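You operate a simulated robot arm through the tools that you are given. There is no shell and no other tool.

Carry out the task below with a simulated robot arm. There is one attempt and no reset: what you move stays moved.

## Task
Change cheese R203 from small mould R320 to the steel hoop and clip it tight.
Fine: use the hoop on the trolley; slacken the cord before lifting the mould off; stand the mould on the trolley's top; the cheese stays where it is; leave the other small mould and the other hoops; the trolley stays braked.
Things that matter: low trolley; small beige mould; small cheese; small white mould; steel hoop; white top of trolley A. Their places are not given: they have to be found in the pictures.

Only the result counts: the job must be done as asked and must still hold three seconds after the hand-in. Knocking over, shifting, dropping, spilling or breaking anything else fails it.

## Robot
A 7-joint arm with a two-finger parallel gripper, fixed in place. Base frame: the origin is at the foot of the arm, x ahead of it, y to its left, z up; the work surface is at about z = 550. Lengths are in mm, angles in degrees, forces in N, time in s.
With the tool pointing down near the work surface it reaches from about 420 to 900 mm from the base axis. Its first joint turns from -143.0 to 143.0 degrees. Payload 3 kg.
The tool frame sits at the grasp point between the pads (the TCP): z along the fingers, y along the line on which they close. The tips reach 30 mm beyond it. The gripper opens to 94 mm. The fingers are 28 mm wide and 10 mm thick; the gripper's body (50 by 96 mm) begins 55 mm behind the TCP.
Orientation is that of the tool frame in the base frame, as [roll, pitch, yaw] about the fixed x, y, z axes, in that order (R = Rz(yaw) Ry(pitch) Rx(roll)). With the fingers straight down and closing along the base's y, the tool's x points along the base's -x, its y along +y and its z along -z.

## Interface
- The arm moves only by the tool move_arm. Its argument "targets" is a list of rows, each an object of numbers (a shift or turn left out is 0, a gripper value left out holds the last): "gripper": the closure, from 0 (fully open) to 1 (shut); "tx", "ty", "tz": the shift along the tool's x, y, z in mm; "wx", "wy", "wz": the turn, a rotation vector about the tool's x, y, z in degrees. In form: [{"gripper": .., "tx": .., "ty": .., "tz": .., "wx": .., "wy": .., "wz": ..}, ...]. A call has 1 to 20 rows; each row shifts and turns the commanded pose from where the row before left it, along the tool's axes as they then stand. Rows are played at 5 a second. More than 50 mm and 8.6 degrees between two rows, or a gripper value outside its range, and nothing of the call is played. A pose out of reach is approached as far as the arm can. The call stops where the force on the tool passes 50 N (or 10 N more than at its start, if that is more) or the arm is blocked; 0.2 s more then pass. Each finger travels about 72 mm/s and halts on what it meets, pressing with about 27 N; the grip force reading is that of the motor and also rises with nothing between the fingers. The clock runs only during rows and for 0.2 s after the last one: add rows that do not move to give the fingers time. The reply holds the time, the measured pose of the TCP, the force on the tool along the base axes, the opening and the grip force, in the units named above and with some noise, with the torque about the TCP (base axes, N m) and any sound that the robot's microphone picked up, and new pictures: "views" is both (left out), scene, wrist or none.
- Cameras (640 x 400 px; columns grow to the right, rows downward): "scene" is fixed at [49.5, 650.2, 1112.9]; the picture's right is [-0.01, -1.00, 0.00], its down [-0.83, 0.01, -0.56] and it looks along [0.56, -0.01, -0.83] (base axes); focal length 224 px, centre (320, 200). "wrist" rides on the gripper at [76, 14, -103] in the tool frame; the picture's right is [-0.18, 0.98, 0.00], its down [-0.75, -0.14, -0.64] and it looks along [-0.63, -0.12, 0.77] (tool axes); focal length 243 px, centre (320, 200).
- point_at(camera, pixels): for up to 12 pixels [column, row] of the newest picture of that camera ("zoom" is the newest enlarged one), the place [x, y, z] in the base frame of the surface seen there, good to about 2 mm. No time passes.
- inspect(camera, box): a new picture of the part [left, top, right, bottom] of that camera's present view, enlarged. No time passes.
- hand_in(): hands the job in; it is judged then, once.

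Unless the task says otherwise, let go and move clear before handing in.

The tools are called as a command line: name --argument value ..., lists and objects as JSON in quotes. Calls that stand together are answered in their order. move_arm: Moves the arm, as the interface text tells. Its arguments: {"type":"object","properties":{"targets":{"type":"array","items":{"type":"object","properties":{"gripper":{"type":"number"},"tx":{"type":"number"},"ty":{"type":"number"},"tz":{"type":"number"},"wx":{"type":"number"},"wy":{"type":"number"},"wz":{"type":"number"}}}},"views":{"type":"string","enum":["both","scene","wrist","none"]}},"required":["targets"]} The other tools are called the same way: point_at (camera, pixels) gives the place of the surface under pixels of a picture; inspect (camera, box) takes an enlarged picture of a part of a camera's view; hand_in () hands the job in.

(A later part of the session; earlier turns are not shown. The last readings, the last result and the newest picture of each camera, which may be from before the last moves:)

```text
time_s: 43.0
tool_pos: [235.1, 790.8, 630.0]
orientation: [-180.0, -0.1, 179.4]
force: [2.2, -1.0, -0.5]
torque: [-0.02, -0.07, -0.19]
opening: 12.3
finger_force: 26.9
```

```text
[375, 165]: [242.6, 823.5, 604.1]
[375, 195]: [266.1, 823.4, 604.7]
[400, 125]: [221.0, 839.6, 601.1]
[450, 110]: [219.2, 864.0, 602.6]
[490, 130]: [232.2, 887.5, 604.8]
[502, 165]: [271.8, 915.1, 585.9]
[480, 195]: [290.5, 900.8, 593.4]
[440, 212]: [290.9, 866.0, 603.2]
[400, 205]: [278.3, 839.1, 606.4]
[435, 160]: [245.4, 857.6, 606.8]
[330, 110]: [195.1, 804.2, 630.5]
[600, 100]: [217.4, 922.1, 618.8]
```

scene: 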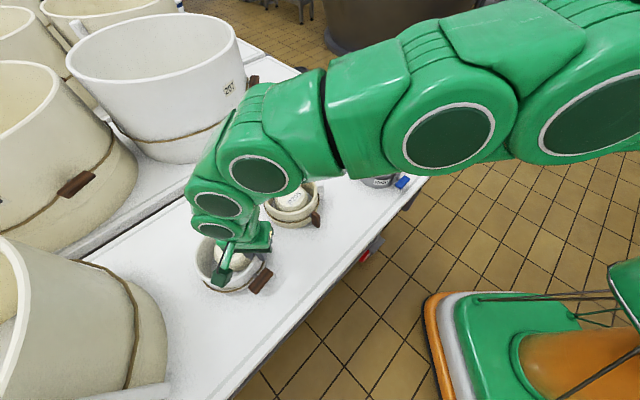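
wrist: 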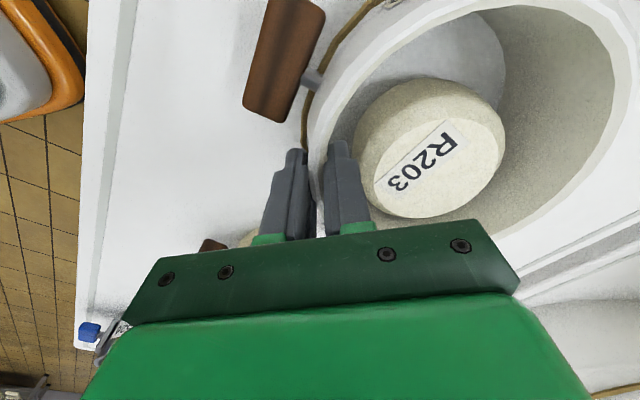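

The cheese is at about (255,858.5), resting against the trailing wall 19 mm from the mould's centre. I'll push the remaining (−49.5,+7).

move_arm --targets '[{"tx": 7.65, "ty": 1.65, "wz": -0.58}, {"tx": 7.65, "ty": 1.75, "wz": -0.58}, {"tx": 7.65, "ty": 1.8, "wz": -0.58}, {"tx": 7.65, "ty": 1.9, "wz": -0.58}, {"tx": 7.65, "ty": 2.0, "wz": -0.58}, {"tx": 5.5, "ty": 1.5, "wz": -0.58}, {}]' --views "both"

```text
time_s: 44.6
tool_pos: [190.5, 802.4, 630.7]
orientation: [-179.9, 0.0, -177.1]
force: [1.4, -1.8, -0.8]
torque: [-0.05, 0.03, -0.19]
opening: 12.4
finger_force: 27.6
```

scene: 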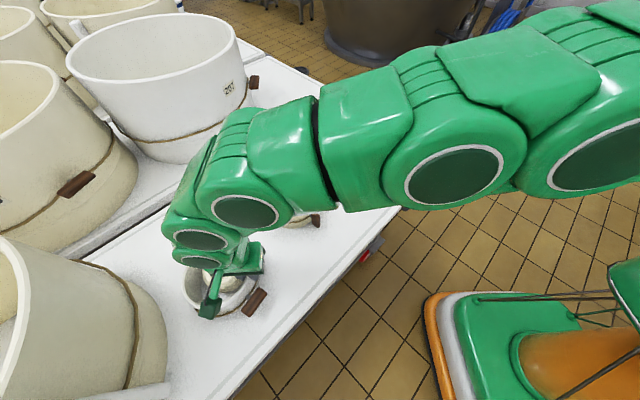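
wrist: 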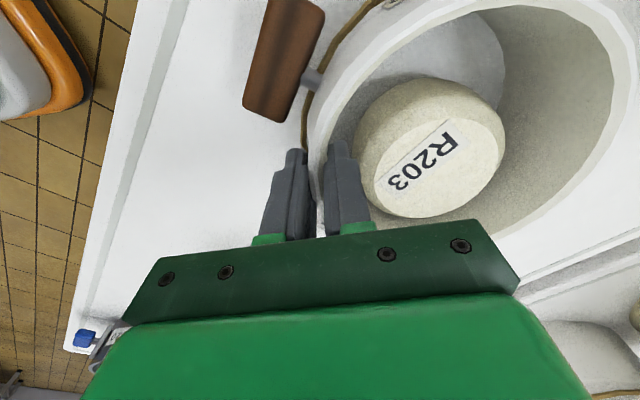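

point_at --camera "wrist" --pixels '[[375, 170], [375, 195], [395, 130], [420, 112], [450, 108], [475, 118], [490, 135], [497, 160], [470, 195], [440, 212], [405, 212], [435, 160]]'

inspect --camera "wrist" --box '[310, 60, 550, 240]'

inspect --camera "scene" --box '[170, 220, 280, 320]'

```text
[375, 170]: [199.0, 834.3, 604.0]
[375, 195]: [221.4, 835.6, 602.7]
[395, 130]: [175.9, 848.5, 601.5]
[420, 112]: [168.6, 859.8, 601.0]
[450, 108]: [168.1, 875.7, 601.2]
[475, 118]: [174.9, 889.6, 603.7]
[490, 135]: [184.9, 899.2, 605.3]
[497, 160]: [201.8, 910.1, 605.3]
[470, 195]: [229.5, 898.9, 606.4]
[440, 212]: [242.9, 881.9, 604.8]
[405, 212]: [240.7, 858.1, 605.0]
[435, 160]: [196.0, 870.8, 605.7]
```

```text
2.22 times, centred on (430, 150) of wrist
```

zoom: 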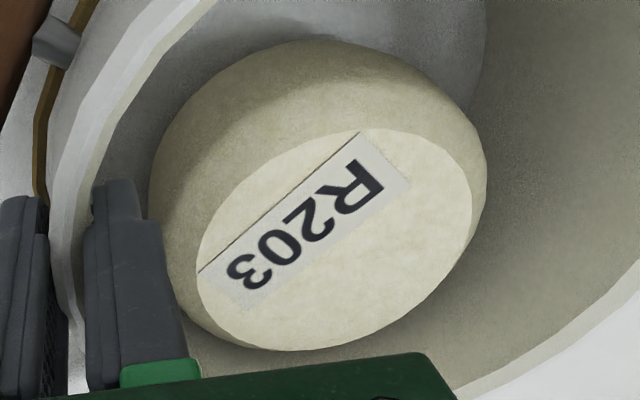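

```text
4.00 times, centred on (225, 270) of scene
```

zoom: 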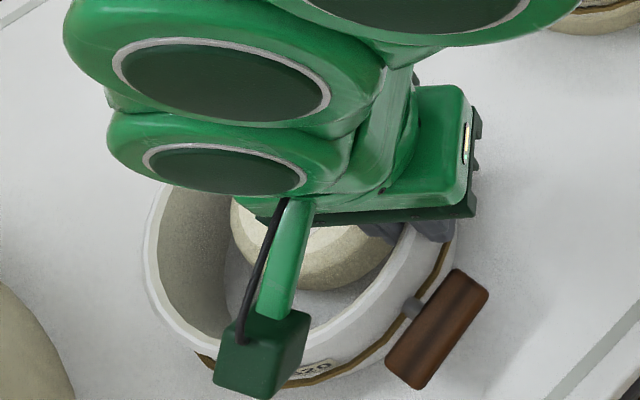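

The cheese is now at about (206,871) by this view, close to its original spot; I'll fine-check it once it's unobstructed. I'll back the mould off 8 mm so its wall leaves the cheese, then start lifting straight up.

move_arm --targets '[{"tx": -4, "ty": -0.8}, {"tx": -4, "ty": -0.8}, {}, {"tz": -10}, {"tz": -10}, {"tz": -10}, {}]' --views "both"

```text
time_s: 46.2
tool_pos: [198.7, 802.4, 660.4]
orientation: [-180.0, 0.0, -177.1]
force: [-0.4, -1.2, -5.0]
torque: [-0.24, -0.01, 0.0]
opening: 12.3
finger_force: 27.0
```

scene: 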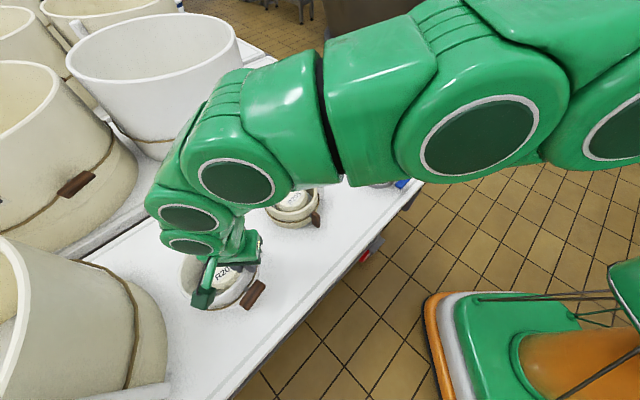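
wrist: 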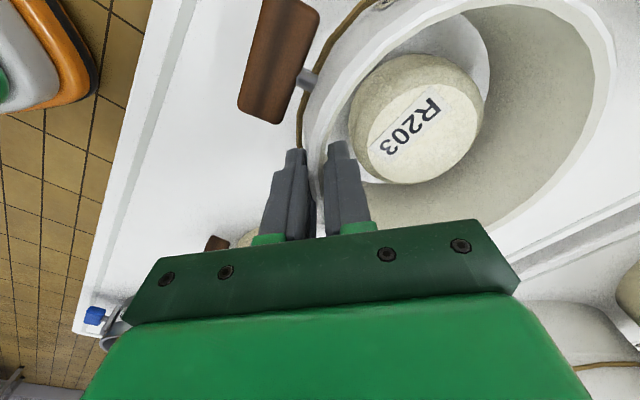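

The mould is 30 mm up and the cheese stays on the table. I'll continue lifting vertically.

move_arm --targets '[{"tz": -10}, {"tz": -12}, {"tz": -13}, {"tz": -15}, {"tz": -15}, {"tz": -15}, {}]' --views "both"

```text
time_s: 47.8
tool_pos: [197.9, 801.3, 740.0]
orientation: [-179.9, 0.1, -177.2]
force: [-1.1, 0.9, -4.0]
torque: [-0.26, -0.01, -0.01]
opening: 12.2
finger_force: 26.9
```

scene: 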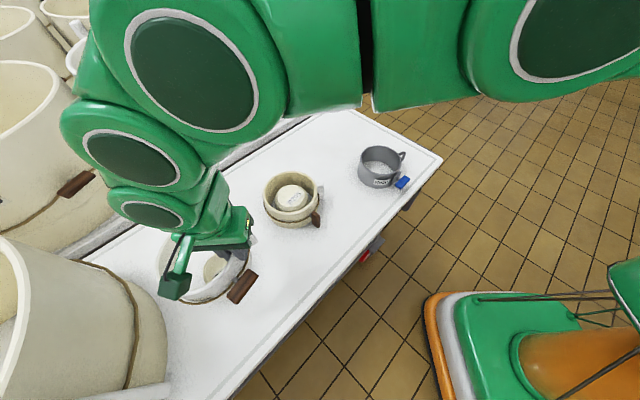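
wrist: 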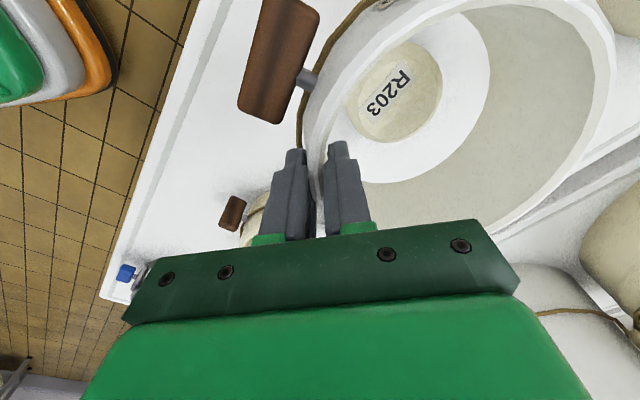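

The mould is up, with R203 alone on the table. I'll raise it a bit more and swing it around the base axis toward the free area near (580,655), first half.

move_arm --targets '[{"tz": -15}, {"tz": -15}, {"tx": -14, "ty": -5, "wz": 1.03}, {"tx": -27.67, "ty": -10.06, "wz": 2.06}, {"tx": -27.67, "ty": -10.06, "wz": 2.06}, {"tx": -27.67, "ty": -10.06, "wz": 2.06}, {"tx": -27.67, "ty": -10.06, "wz": 2.06}, {"tx": -27.67, "ty": -10.06, "wz": 2.06}, {"tx": -14, "ty": -5, "wz": 1.03}, {}]' --views "both"

```text
time_s: 50.0
tool_pos: [360.9, 733.5, 772.9]
orientation: [-179.9, 0.0, 170.6]
force: [-0.7, 0.1, -4.1]
torque: [-0.24, 0.05, 0.04]
opening: 12.5
finger_force: 26.6
```

scene: 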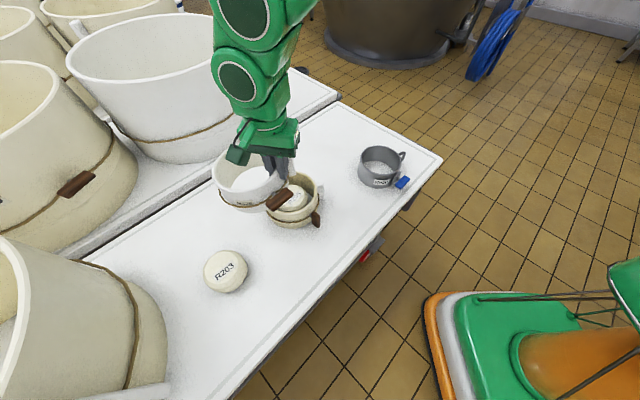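
wrist: 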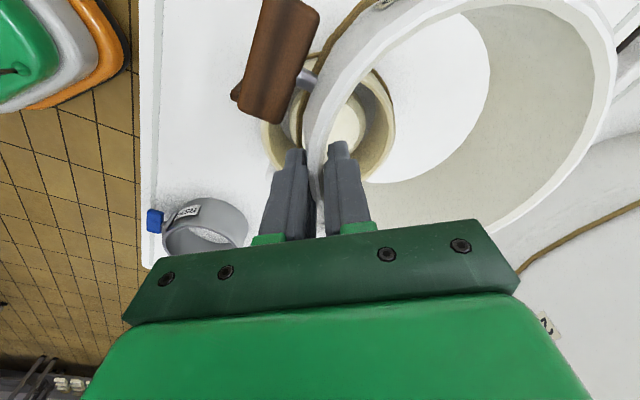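

The carry is stable and R203 is unobstructed at (225,271) in the scene. I'll compare it with the initial zoom now.

inspect --camera "scene" --box '[170, 220, 280, 320]'

point_at --camera "zoom" --pixels '[[245, 200], [280, 150], [330, 130], [375, 150], [388, 190], [360, 230], [310, 260], [260, 255], [315, 195]]'

```text
4.00 times, centred on (225, 270) of scene
```

zoom: 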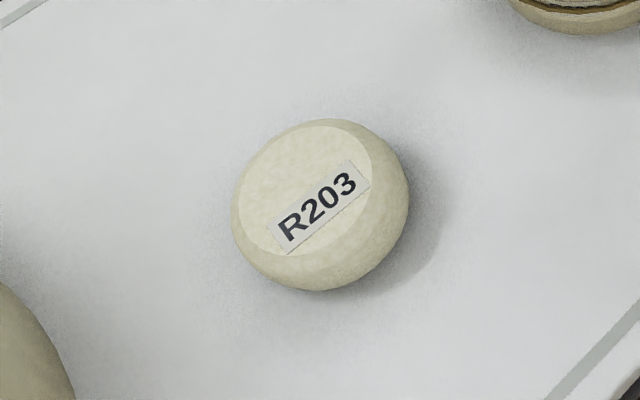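

```text
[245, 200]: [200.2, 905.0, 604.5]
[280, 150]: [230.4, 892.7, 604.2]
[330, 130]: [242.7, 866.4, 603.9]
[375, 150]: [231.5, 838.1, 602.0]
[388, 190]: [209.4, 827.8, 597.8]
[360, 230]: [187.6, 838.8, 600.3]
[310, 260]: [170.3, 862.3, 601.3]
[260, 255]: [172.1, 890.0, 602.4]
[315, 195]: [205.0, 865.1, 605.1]
```

The cheese is within about 3–4 mm of its original pixel position, so that's good. I'll carry the mould on to the free area.

move_arm --targets '[{"tx": -14, "ty": -5, "wz": 1.03}, {"tx": -27.67, "ty": -10.06, "wz": 2.06}, {"tx": -27.67, "ty": -10.06, "wz": 2.06}, {"tx": -27.67, "ty": -10.06, "wz": 2.06}, {"tx": -27.67, "ty": -10.06, "wz": 2.06}, {"tx": -27.67, "ty": -10.06, "wz": 2.06}, {"tx": -27.67, "ty": -10.06, "wz": 2.06}, {"tx": -27.67, "ty": -10.06, "wz": 2.06}, {"tx": -14, "ty": -5, "wz": 1.03}, {}]' --views "both"

```text
time_s: 52.2
tool_pos: [548.0, 593.4, 767.3]
orientation: [-180.0, 0.0, 154.1]
force: [-0.5, 1.2, -4.5]
torque: [-0.22, 0.11, -0.02]
opening: 12.4
finger_force: 26.8
```

scene: 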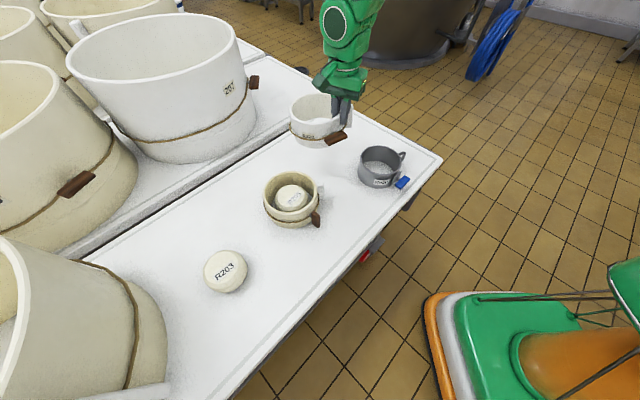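
wrist: 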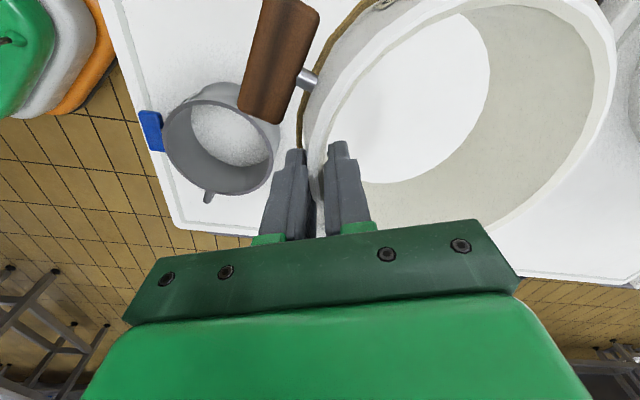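

The mould is above the free area, with its centre at about (578,654). Lowering it now.

move_arm --targets '[{"tz": 25}, {"tz": 25}, {"tz": 25}, {"tz": 25}, {"tz": 15}, {"tz": 8}, {}]' --views "both"

inspect --camera "scene" --box '[270, 80, 420, 210]'

```text
time_s: 53.8
tool_pos: [550.3, 592.8, 647.1]
orientation: [-179.9, 0.0, 154.1]
force: [0.6, -1.3, -4.5]
torque: [-0.2, 0.11, 0.0]
opening: 12.2
finger_force: 26.9
```

scene: 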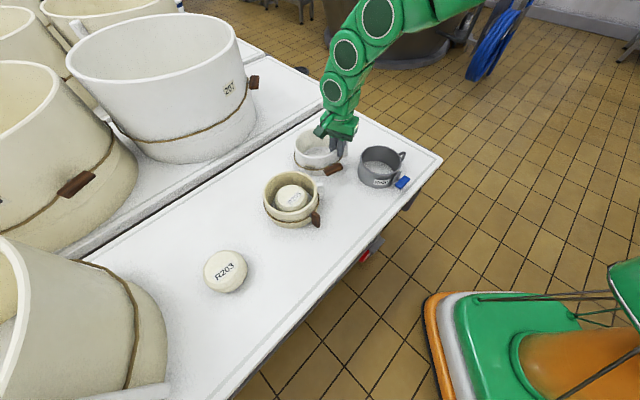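
wrist: 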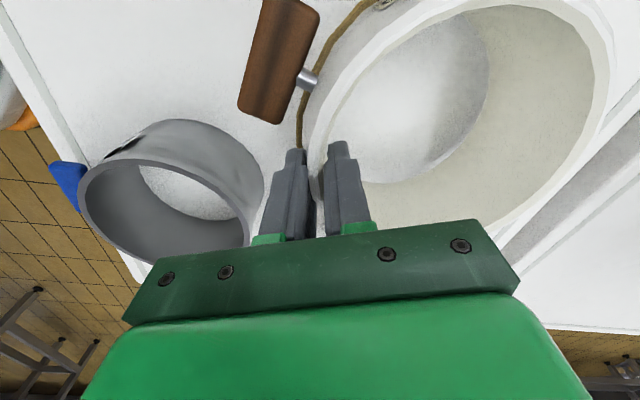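

```text
3.08 times, centred on (345, 145) of scene
```

zoom: 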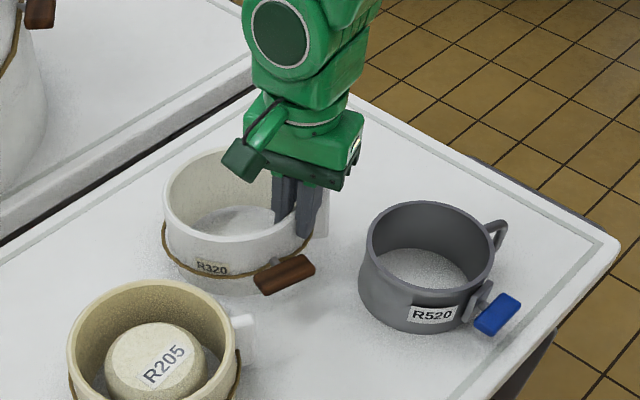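

There's clear space all around. I'll lower the last ~18 mm gently.

move_arm --targets '[{"tz": 5}, {"tz": 5}, {"tz": 4}, {"tz": 3}, {}]' --views "both"

```text
time_s: 55.0
tool_pos: [550.6, 594.3, 629.9]
orientation: [-180.0, 0.0, 154.1]
force: [-1.5, -0.6, -2.6]
torque: [0.08, 0.08, 0.01]
opening: 12.3
finger_force: 27.0
```

scene: 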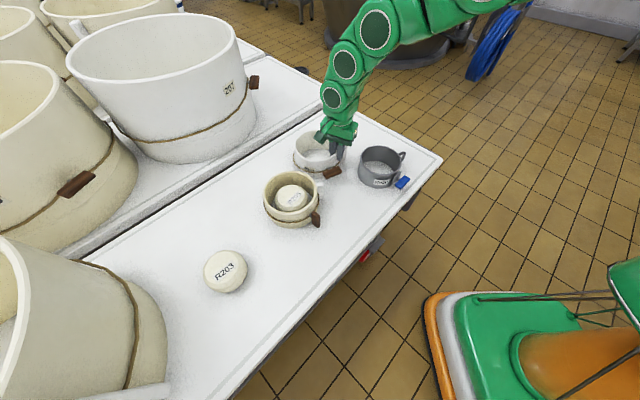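
wrist: 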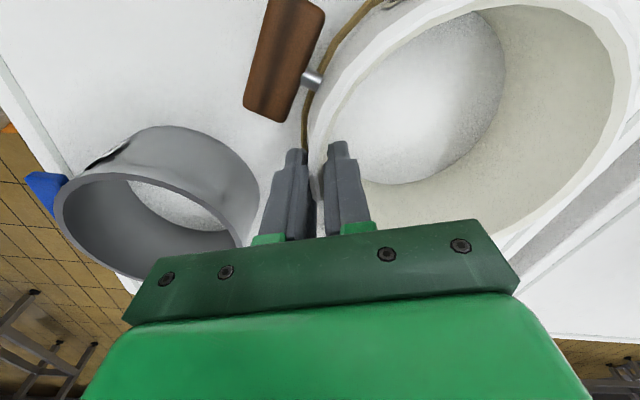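

The weight is partly on the table (reading down to 2.6 N). I'll lower 2 mm more and open the fingers.

move_arm --targets '[{"tz": 1.5}, {"tz": 1}, {}, {"gripper": 0.72}, {"gripper": 0.72}, {}]' --views "both"

```text
time_s: 56.4
tool_pos: [551.1, 593.3, 627.7]
orientation: [-180.0, -0.1, 154.1]
force: [0.2, 0.3, -0.7]
torque: [-0.03, 0.01, -0.02]
opening: 26.4
finger_force: 0.0
```

scene: 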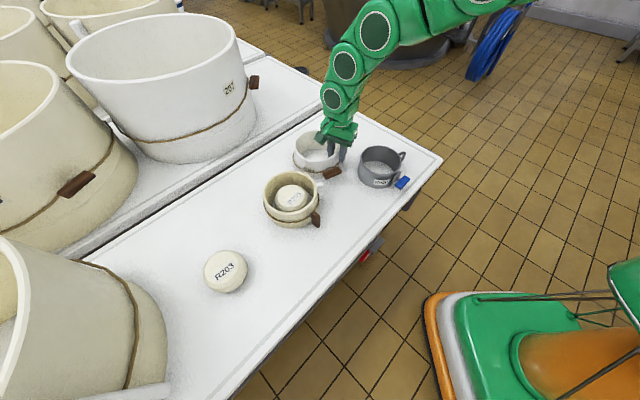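
wrist: 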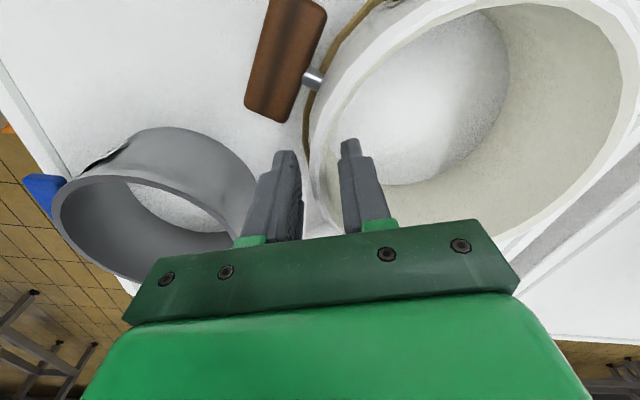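

Released; the mould stands flat. I'll lift the hand straight up and take a look at the hoop.

move_arm --targets '[{"tz": -15}, {"tz": -30}, {"tz": -40}, {"tz": -40}, {}]' --views "both"

inspect --camera "scene" --box '[280, 100, 430, 220]'

```text
time_s: 57.6
tool_pos: [551.0, 592.1, 752.9]
orientation: [-180.0, 0.0, 154.1]
force: [0.9, -0.6, 0.4]
torque: [0.0, -0.03, 0.03]
opening: 26.6
finger_force: 0.0
```

scene: 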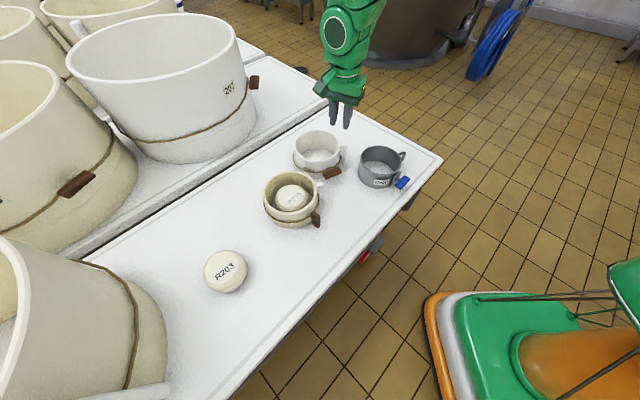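
wrist: 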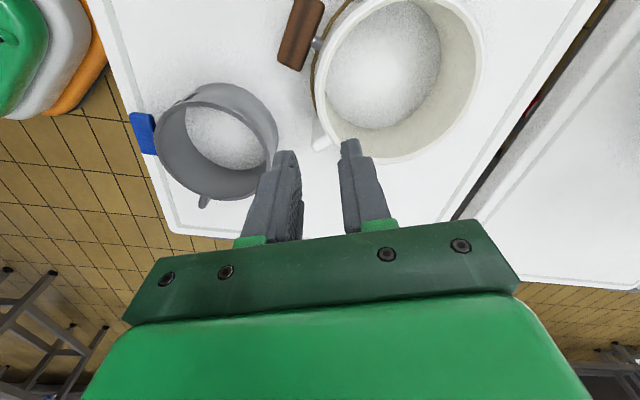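

```text
3.33 times, centred on (355, 160) of scene
```

zoom: 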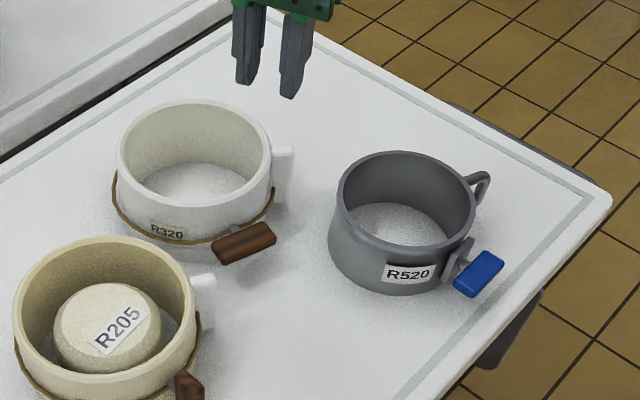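

The R320 mould stands upright on the trolley. Now I'll measure hoop R520: its rim, handle and clip.

inspect --camera "scene" --box '[340, 130, 430, 210]'

point_at --camera "zoom" --pixels '[[200, 150], [205, 120], [230, 92], [285, 79], [340, 88], [380, 115], [400, 160], [395, 190], [370, 212], [320, 223], [260, 215], [218, 185]]'

point_at --camera "zoom" --pixels '[[410, 110], [420, 118], [415, 145], [405, 155], [375, 275], [395, 290], [400, 260], [435, 230], [445, 250], [415, 285], [385, 240], [360, 265]]'

inspect --camera "wrist" --box '[110, 60, 300, 220]'

```text
5.00 times, centred on (385, 170) of scene
```

zoom: 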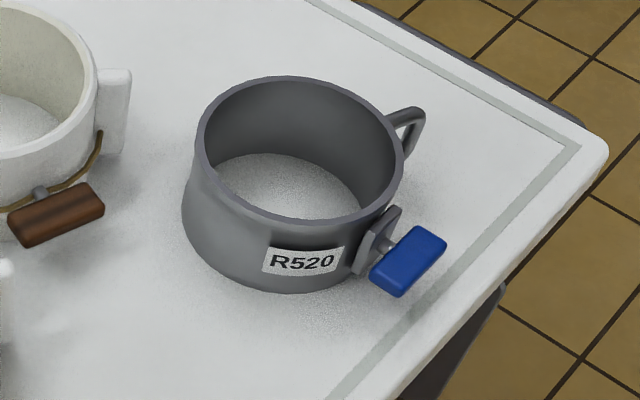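

```text
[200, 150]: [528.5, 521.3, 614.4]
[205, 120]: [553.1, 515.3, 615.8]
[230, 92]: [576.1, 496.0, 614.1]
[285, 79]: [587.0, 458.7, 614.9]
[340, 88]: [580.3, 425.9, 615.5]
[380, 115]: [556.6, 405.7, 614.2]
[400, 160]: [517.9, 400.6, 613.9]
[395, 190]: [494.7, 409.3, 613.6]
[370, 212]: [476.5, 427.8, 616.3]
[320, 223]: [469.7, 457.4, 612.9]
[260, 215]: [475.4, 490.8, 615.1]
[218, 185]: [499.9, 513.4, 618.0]
```

```text
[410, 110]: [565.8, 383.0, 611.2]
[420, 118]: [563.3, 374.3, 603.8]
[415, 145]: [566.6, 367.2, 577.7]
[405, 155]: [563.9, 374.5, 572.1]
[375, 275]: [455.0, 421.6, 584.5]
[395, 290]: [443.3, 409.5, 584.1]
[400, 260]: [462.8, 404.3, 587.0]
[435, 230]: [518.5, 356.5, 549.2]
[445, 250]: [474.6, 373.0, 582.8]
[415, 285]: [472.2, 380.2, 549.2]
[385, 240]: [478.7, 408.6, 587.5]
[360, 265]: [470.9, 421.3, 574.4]
```

```text
2.50 times, centred on (205, 140) of wrist
```

zoom: 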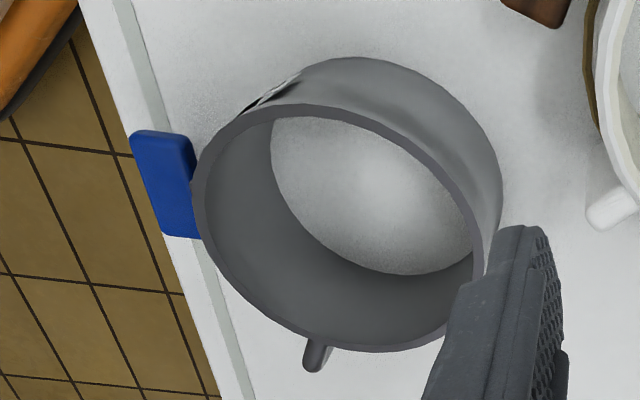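

The hoop rim is centred at about (528.5,460.5), r≈60.5, z 615. Its handle is at azimuth ~293° and the blue clip, lying flat at z≈585, is at azimuth ~223°. I'll grip the rim between them at about (524,400), so I'll turn the hand to yaw 176° and move above that point.

move_arm --targets '[{"wz": -7.3}, {"wz": -7.3}, {"wz": -7.3}, {"tx": 2.64, "ty": -38.7, "tz": 4}, {"tx": 2.64, "ty": -38.7, "tz": 4}, {"tx": 2.64, "ty": -38.7, "tz": 4}, {"tx": 2.64, "ty": -38.7, "tz": 4}, {"tx": 2.64, "ty": -38.7, "tz": 4}, {}]' --views "both"

inspect --camera "wrist" --box '[200, 40, 460, 230]'

```text
time_s: 59.6
tool_pos: [521.6, 400.7, 734.9]
orientation: [-180.0, 0.2, 176.0]
force: [0.2, 0.5, 0.3]
torque: [0.03, -0.01, -0.01]
opening: 26.4
finger_force: 0.0
```

scene: 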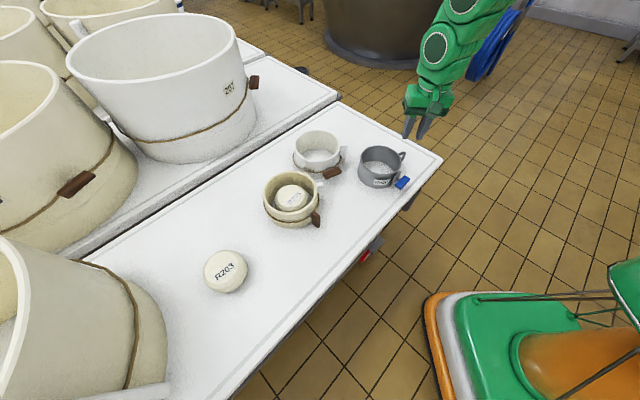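
wrist: 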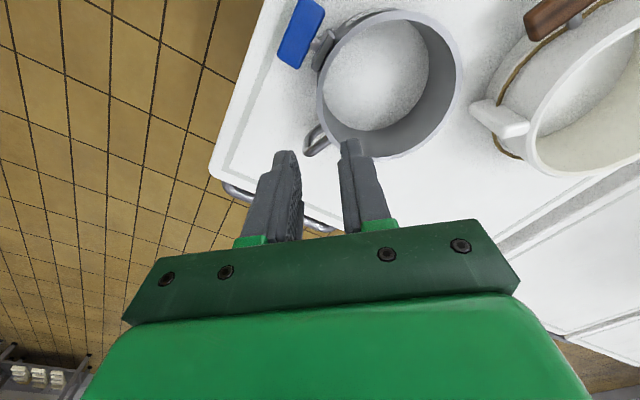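

```text
2.11 times, centred on (330, 135) of wrist
```

zoom: 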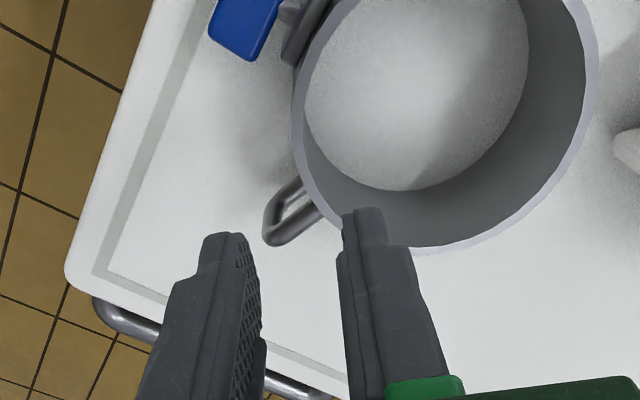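

I'll measure the rim near the grip point, the handle and the clip from this closer view.

point_at --camera "zoom" --pixels '[[297, 90], [296, 120], [300, 150], [310, 185], [325, 210], [340, 225], [590, 60], [585, 120], [550, 190], [480, 240], [285, 210], [270, 240]]'

inspect --camera "wrist" --box '[250, 0, 370, 75]'

point_at --camera "zoom" --pixels '[[235, 20], [300, 20], [380, 60], [340, 150], [300, 250], [280, 330], [180, 270], [150, 330], [220, 360], [390, 200], [430, 200], [240, 200]]'

```text
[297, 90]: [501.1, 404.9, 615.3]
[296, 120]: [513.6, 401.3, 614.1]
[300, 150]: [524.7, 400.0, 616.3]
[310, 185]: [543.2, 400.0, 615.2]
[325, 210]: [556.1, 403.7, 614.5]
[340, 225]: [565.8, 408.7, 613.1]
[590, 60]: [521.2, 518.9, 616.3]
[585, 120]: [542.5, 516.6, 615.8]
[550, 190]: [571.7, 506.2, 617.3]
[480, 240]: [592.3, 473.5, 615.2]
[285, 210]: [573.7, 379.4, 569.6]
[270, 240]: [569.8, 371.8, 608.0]
```

```text
5.33 times, centred on (310, 38) of wrist
```

zoom: 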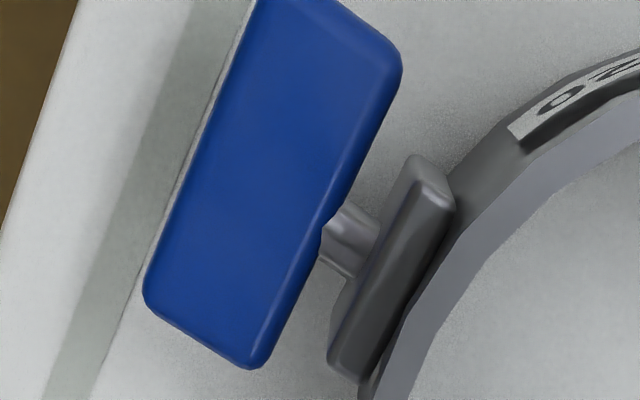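

```text
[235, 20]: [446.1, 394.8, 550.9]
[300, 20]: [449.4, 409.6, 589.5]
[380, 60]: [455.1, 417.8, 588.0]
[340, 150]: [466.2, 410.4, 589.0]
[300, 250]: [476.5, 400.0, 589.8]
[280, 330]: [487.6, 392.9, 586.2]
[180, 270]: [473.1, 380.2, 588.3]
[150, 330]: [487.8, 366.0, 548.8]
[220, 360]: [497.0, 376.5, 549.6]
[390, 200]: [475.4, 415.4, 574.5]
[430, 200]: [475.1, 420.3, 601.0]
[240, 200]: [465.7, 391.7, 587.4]
```

The rim at the grip point is about (525,400) and the clip plate is flat at z≈589. I'll align and descend over the rim.

move_arm --targets '[{"tx": -3.5, "tz": 20}, {"tz": 25}, {"tz": 25}, {"tz": 20}, {"tz": 10}, {}]' --views "wrist"

inspect --camera "wrist" --box '[220, 60, 460, 240]'

```text
time_s: 61.0
tool_pos: [527.9, 402.3, 633.9]
orientation: [180.0, 0.1, 176.0]
force: [-0.3, 0.2, -0.4]
torque: [0.0, -0.04, 0.02]
opening: 26.2
finger_force: 0.0
```

wrist: 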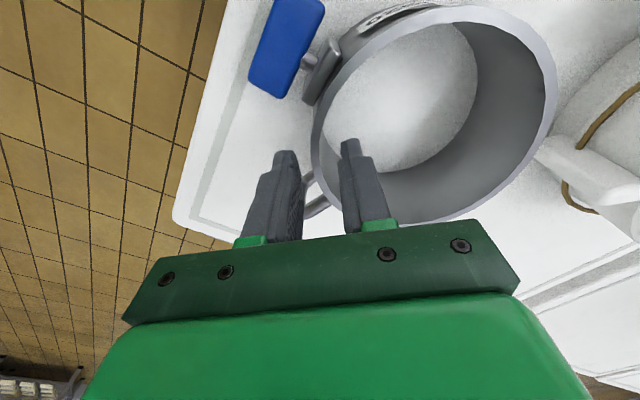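

```text
2.22 times, centred on (340, 150) of wrist
```

zoom: 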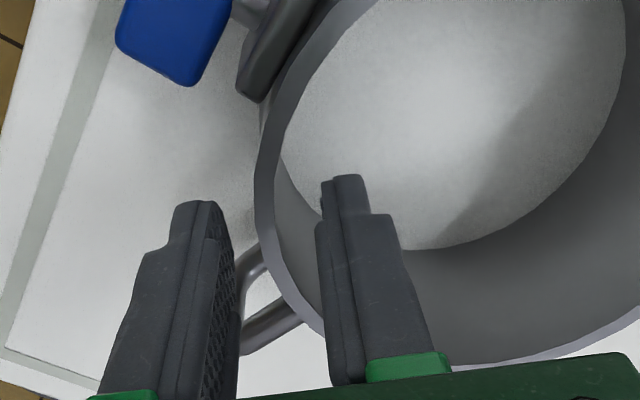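

The fingers straddle the rim cleanly. I'll go 16 mm deeper and close.

move_arm --targets '[{"tz": 8}, {"tz": 8}, {}, {"gripper": 1}, {"gripper": 1}, {"gripper": 1}, {}]' --views "both"

```text
time_s: 62.6
tool_pos: [527.0, 400.2, 617.7]
orientation: [-180.0, 0.0, 176.0]
force: [1.1, 0.5, 3.7]
torque: [-0.07, 0.08, -0.09]
opening: 12.1
finger_force: 26.8
```

scene: 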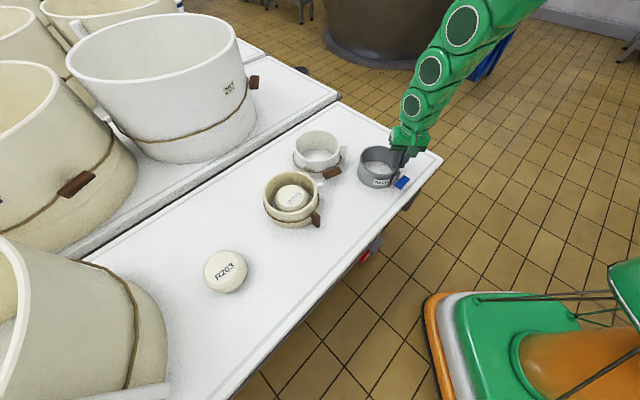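
wrist: 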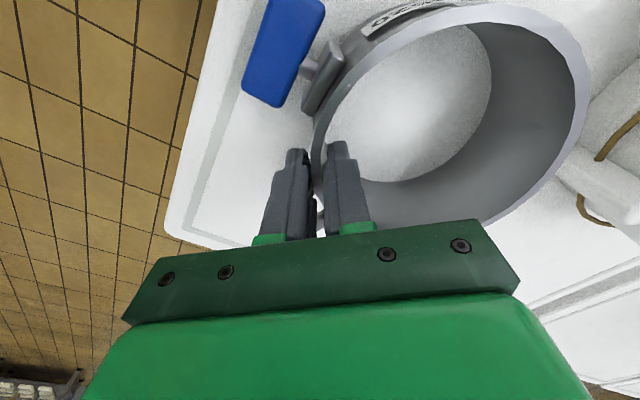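

The rim is gripped (12.1 mm). I'll lift a little to check weight and tilt.

move_arm --targets '[{"tz": -8}, {"tz": -10}, {"tz": -12}, {}]' --views "both"

inspect --camera "scene" --box '[330, 110, 440, 210]'

```text
time_s: 63.6
tool_pos: [527.1, 400.6, 648.0]
orientation: [-180.0, -0.1, 176.0]
force: [-0.1, -0.1, -3.2]
torque: [-0.16, 0.0, -0.02]
opening: 11.8
finger_force: 27.1
```

scene: 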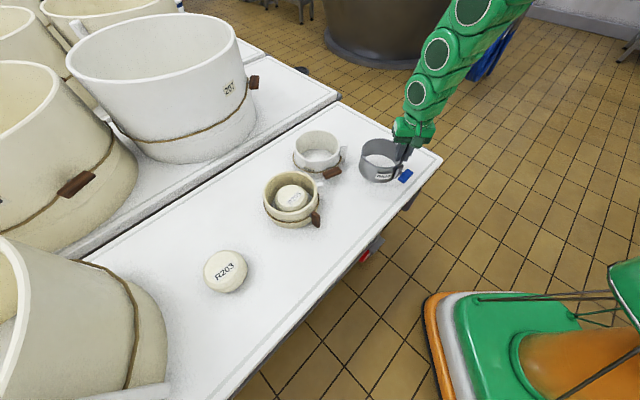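
wrist: 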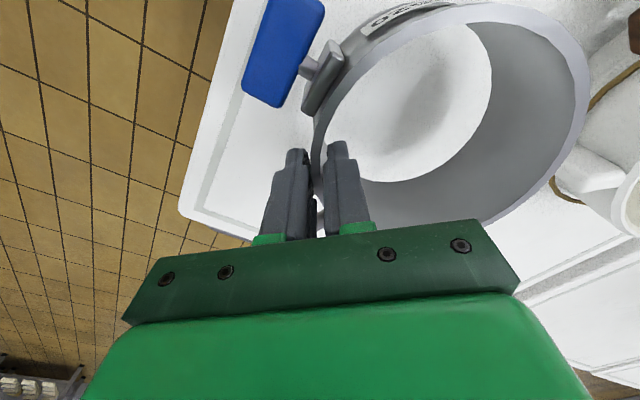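

```text
4.00 times, centred on (385, 160) of scene
```

zoom: 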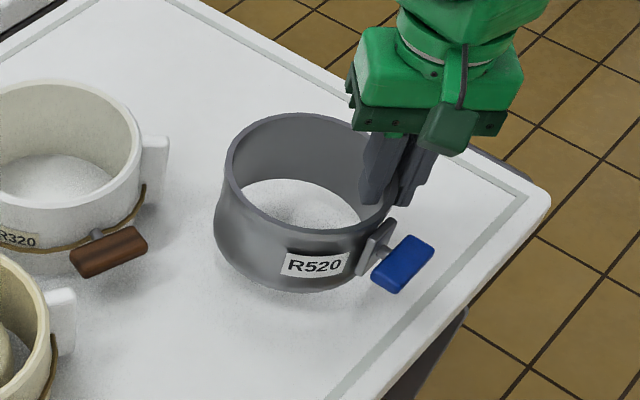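

The hoop is light (~3 N) and held level. The cheese is unobstructed from the scene camera, so I'll measure its exact centre now, before moving over.

inspect --camera "scene" --box '[195, 240, 255, 300]'

point_at --camera "zoom" --pixels '[[235, 80], [290, 65], [330, 100], [330, 140], [295, 190], [240, 225], [190, 235], [155, 200], [165, 150], [195, 105], [375, 160], [250, 290]]'

```text
6.67 times, centred on (225, 270) of scene
```

zoom: 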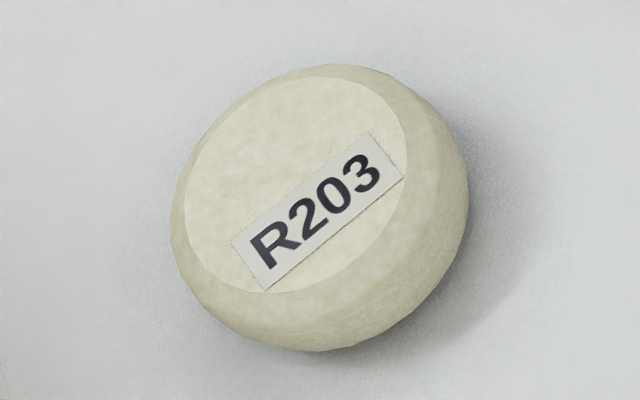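

```text
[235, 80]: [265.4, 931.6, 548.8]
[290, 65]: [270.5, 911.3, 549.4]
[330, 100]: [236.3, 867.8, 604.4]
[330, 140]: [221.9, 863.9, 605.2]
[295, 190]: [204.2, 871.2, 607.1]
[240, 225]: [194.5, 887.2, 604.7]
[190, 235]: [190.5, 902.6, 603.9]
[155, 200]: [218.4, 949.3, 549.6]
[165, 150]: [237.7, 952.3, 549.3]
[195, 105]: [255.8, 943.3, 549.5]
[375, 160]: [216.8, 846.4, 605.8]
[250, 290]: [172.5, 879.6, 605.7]
```

point_at --camera "zoom" --pixels '[[192, 212], [205, 260], [255, 289], [320, 270], [375, 220], [403, 160], [385, 105], [335, 82], [270, 95], [215, 145], [297, 186], [465, 180]]'

```text
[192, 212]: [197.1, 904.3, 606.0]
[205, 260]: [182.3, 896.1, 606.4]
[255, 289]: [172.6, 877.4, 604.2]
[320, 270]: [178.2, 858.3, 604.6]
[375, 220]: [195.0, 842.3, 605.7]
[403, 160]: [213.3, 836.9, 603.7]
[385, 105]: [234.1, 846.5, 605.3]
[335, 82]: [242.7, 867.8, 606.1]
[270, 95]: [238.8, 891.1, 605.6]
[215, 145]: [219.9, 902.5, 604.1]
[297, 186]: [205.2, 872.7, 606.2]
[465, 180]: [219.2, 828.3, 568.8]
```

The cheese is at about (207.4,872.3), roughly 5 mm from its original pixel position. I'll lift the hoop to clearance height and translate toward it without rotating, first half.

move_arm --targets '[{"tz": -20}, {"tz": -25}, {"tz": -25}, {"tz": -20}, {"tx": 12, "ty": 13}, {"tx": 21.91, "ty": 24.29}, {"tx": 21.91, "ty": 24.29}, {"tx": 21.91, "ty": 24.29}, {"tx": 21.91, "ty": 24.29}, {"tx": 21.91, "ty": 24.29}, {"tx": 21.91, "ty": 24.29}, {"tx": 21.91, "ty": 24.29}, {"tx": 12, "ty": 13}, {}]' --views "both"

```text
time_s: 66.6
tool_pos: [363.3, 610.0, 738.6]
orientation: [-179.9, -0.1, 175.8]
force: [0.2, 0.4, -2.8]
torque: [-0.19, 0.0, 0.01]
opening: 11.8
finger_force: 27.1
```

scene: 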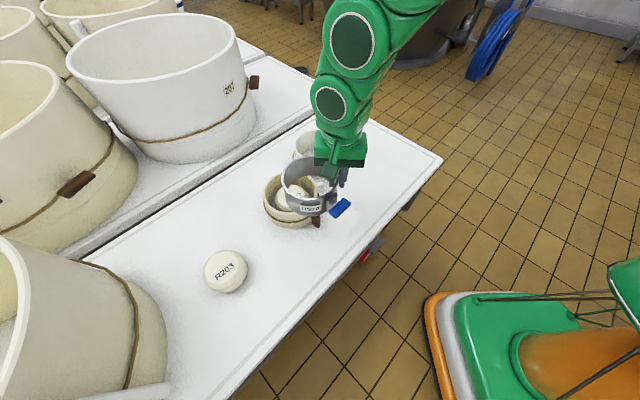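
wrist: 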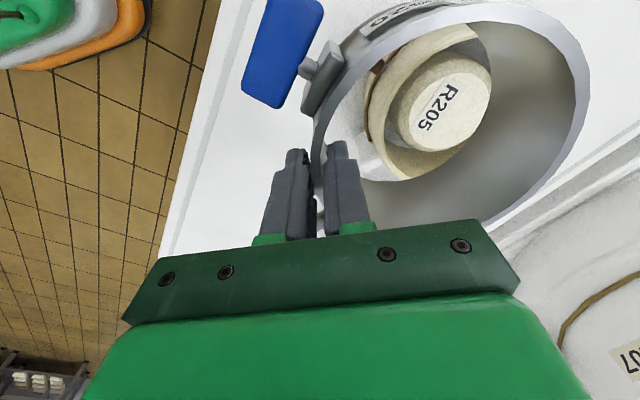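

Safely over R205. Now the second half toward the cheese, still at height.

move_arm --targets '[{"tx": 11, "ty": 12}, {"tx": 21.6, "ty": 23.9}, {"tx": 21.6, "ty": 23.9}, {"tx": 21.6, "ty": 23.9}, {"tx": 21.6, "ty": 23.9}, {"tx": 21.6, "ty": 23.9}, {"tx": 21.6, "ty": 23.9}, {"tx": 21.6, "ty": 23.9}, {"tx": 10.6, "ty": 11.9}, {}]' --views "both"

```text
time_s: 68.8
tool_pos: [204.2, 813.3, 738.5]
orientation: [-179.8, 0.0, 176.0]
force: [-0.5, 0.2, -3.7]
torque: [-0.2, -0.01, 0.02]
opening: 11.4
finger_force: 26.7
```

scene: 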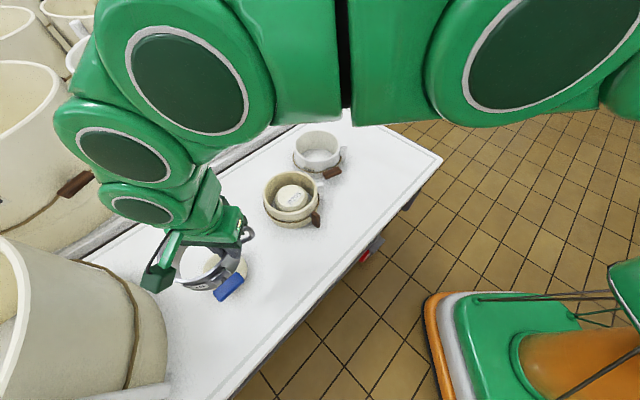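
wrist: 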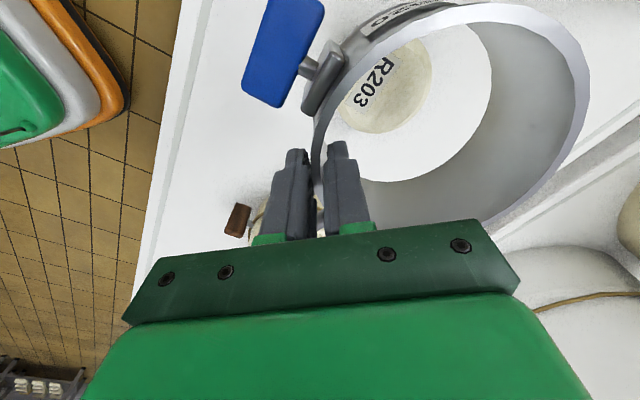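

The hoop is above R203. I'll verify both centres from the wrist view before lowering.

inspect --camera "wrist" --box '[300, 0, 600, 230]'

point_at --camera "wrist" --pixels '[[316, 130], [330, 95], [365, 55], [420, 22], [470, 10], [530, 20], [572, 50], [582, 95], [570, 145], [535, 195], [500, 218], [395, 90]]'

point_at --camera "wrist" --pixels '[[345, 115], [360, 130], [385, 128], [410, 115], [425, 90], [428, 65], [415, 45], [380, 80], [395, 50], [350, 105]]'

```text
1.74 times, centred on (450, 115) of wrist
```

zoom: 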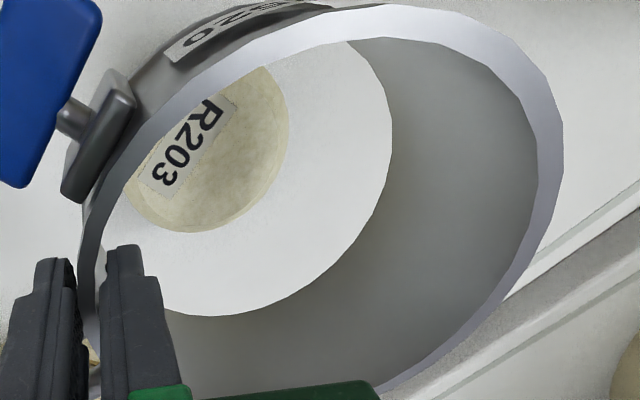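

```text
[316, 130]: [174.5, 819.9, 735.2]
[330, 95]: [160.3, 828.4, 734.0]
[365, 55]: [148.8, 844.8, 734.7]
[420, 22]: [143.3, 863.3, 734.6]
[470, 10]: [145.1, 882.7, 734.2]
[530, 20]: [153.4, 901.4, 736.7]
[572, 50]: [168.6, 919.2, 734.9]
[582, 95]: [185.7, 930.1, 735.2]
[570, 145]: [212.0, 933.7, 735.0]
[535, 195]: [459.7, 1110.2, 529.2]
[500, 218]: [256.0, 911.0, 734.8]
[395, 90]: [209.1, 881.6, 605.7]
```

```text
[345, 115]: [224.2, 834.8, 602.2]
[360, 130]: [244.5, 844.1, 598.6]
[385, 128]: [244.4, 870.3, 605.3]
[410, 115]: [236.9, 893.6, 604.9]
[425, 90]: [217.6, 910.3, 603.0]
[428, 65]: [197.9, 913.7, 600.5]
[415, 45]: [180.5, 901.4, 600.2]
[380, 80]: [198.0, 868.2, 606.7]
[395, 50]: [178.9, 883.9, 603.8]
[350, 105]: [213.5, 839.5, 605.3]
```

Hoop centre is about (205,873) and the cheese is about (207.5,873): concentric within 3 mm. I'll lower to just above the cheese top.

move_arm --targets '[{"tx": -2, "tz": 15}, {"tz": 20}, {"tz": 15}, {"tz": 5}, {}]' --views "wrist"

point_at --camera "wrist" --pixels '[[355, 130], [370, 150], [400, 150], [430, 130], [445, 100], [440, 65], [420, 45], [400, 95], [380, 70], [350, 105]]'

```text
time_s: 70.0
tool_pos: [205.4, 811.3, 683.0]
orientation: [-179.9, -0.1, 176.0]
force: [0.0, 0.5, -3.4]
torque: [-0.19, -0.02, 0.0]
opening: 12.2
finger_force: 27.4
```

wrist: 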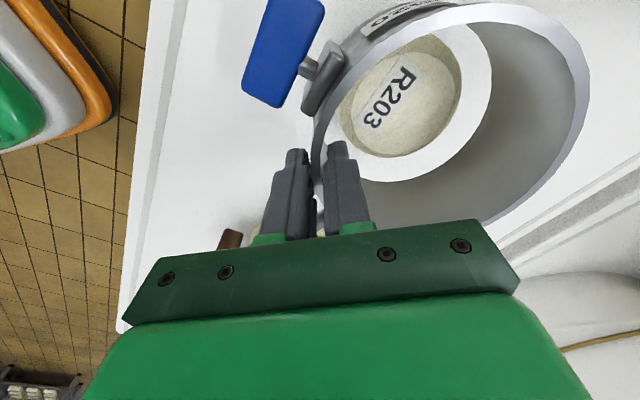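

```text
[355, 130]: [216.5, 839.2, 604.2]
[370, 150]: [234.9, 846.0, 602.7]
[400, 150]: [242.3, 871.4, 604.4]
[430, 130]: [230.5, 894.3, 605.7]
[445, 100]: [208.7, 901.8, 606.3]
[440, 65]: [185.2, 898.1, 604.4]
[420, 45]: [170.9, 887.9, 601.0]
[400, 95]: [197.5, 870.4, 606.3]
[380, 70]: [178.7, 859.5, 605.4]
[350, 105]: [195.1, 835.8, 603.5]
```

The cheese lies inside the hoop outline. I'll lower slowly around it.

move_arm --targets '[{"tz": 8}, {"tz": 8}, {"tz": 8}, {"tz": 8}, {}]' --views "wrist"

```text
time_s: 71.2
tool_pos: [207.4, 812.5, 651.6]
orientation: [180.0, 0.0, 176.1]
force: [0.6, 0.2, -3.6]
torque: [-0.16, 0.02, -0.02]
opening: 12.1
finger_force: 26.9
```

wrist: 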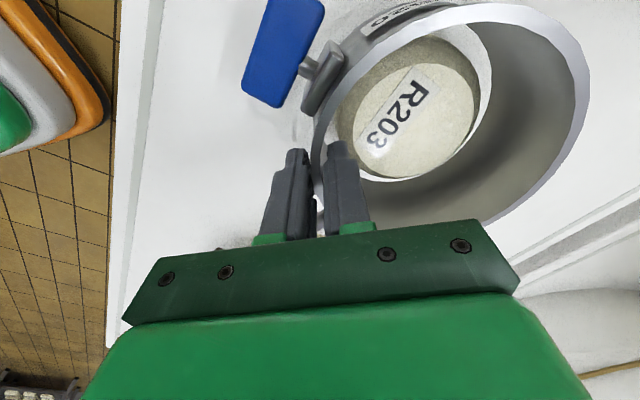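

The hoop encircles the cheese with no contact. To leave room for the inner finger I'll shift the hoop about 6 mm toward the robot, then lower further.

move_arm --targets '[{"tx": 2, "ty": -6}, {}, {"tz": 8}, {"tz": 8}, {"tz": 8}, {"tz": 5}, {}]' --views "both"

inspect --camera "wrist" --box '[280, 0, 600, 230]'

```text
time_s: 72.8
tool_pos: [206.9, 808.3, 621.3]
orientation: [180.0, -0.1, 176.0]
force: [0.4, -0.5, -4.1]
torque: [-0.19, -0.01, 0.01]
opening: 11.8
finger_force: 27.4
```

scene: 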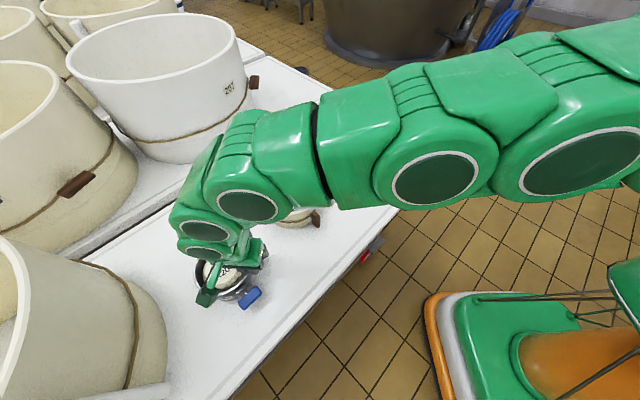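
wrist: 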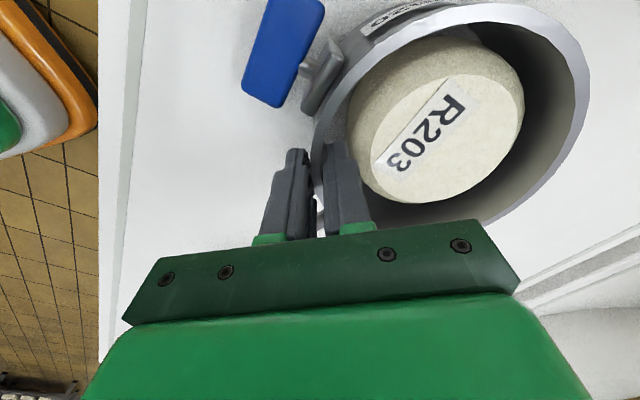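

```text
1.74 times, centred on (440, 115) of wrist
```

zoom: 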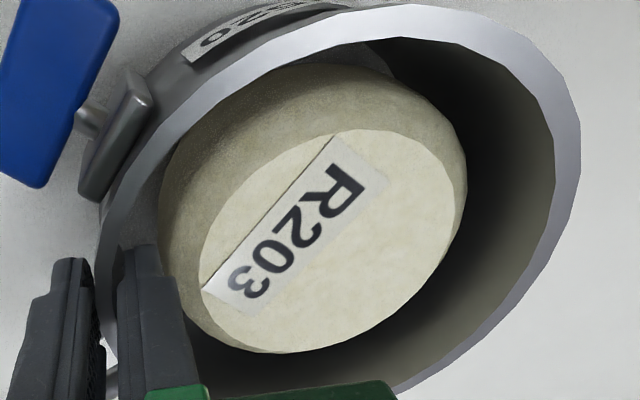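

point_at --camera "zoom" --pixels '[[205, 260], [230, 205], [280, 160], [340, 133], [400, 138], [440, 175], [448, 230], [415, 295], [350, 340], [280, 350], [225, 320], [320, 240]]'

point_at --camera "zoom" --pixels '[[105, 230], [130, 170], [170, 115], [230, 65], [300, 30], [380, 12], [460, 20], [530, 55], [568, 110], [570, 180], [540, 260], [480, 330]]'

```text
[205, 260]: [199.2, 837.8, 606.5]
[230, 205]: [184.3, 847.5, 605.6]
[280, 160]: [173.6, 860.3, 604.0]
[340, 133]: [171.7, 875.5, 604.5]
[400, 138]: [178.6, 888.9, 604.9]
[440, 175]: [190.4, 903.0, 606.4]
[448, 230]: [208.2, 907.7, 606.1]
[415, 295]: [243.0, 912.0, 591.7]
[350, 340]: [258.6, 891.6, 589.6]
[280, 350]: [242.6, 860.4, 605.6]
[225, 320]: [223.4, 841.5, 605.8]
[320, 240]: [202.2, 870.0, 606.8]
```

```text
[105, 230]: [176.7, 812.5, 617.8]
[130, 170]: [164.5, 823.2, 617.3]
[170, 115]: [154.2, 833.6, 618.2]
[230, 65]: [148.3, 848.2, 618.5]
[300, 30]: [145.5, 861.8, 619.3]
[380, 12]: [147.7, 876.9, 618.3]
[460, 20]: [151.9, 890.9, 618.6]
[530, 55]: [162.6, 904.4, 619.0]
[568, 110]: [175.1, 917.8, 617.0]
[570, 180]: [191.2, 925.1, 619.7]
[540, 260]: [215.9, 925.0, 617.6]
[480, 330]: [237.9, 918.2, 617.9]
```

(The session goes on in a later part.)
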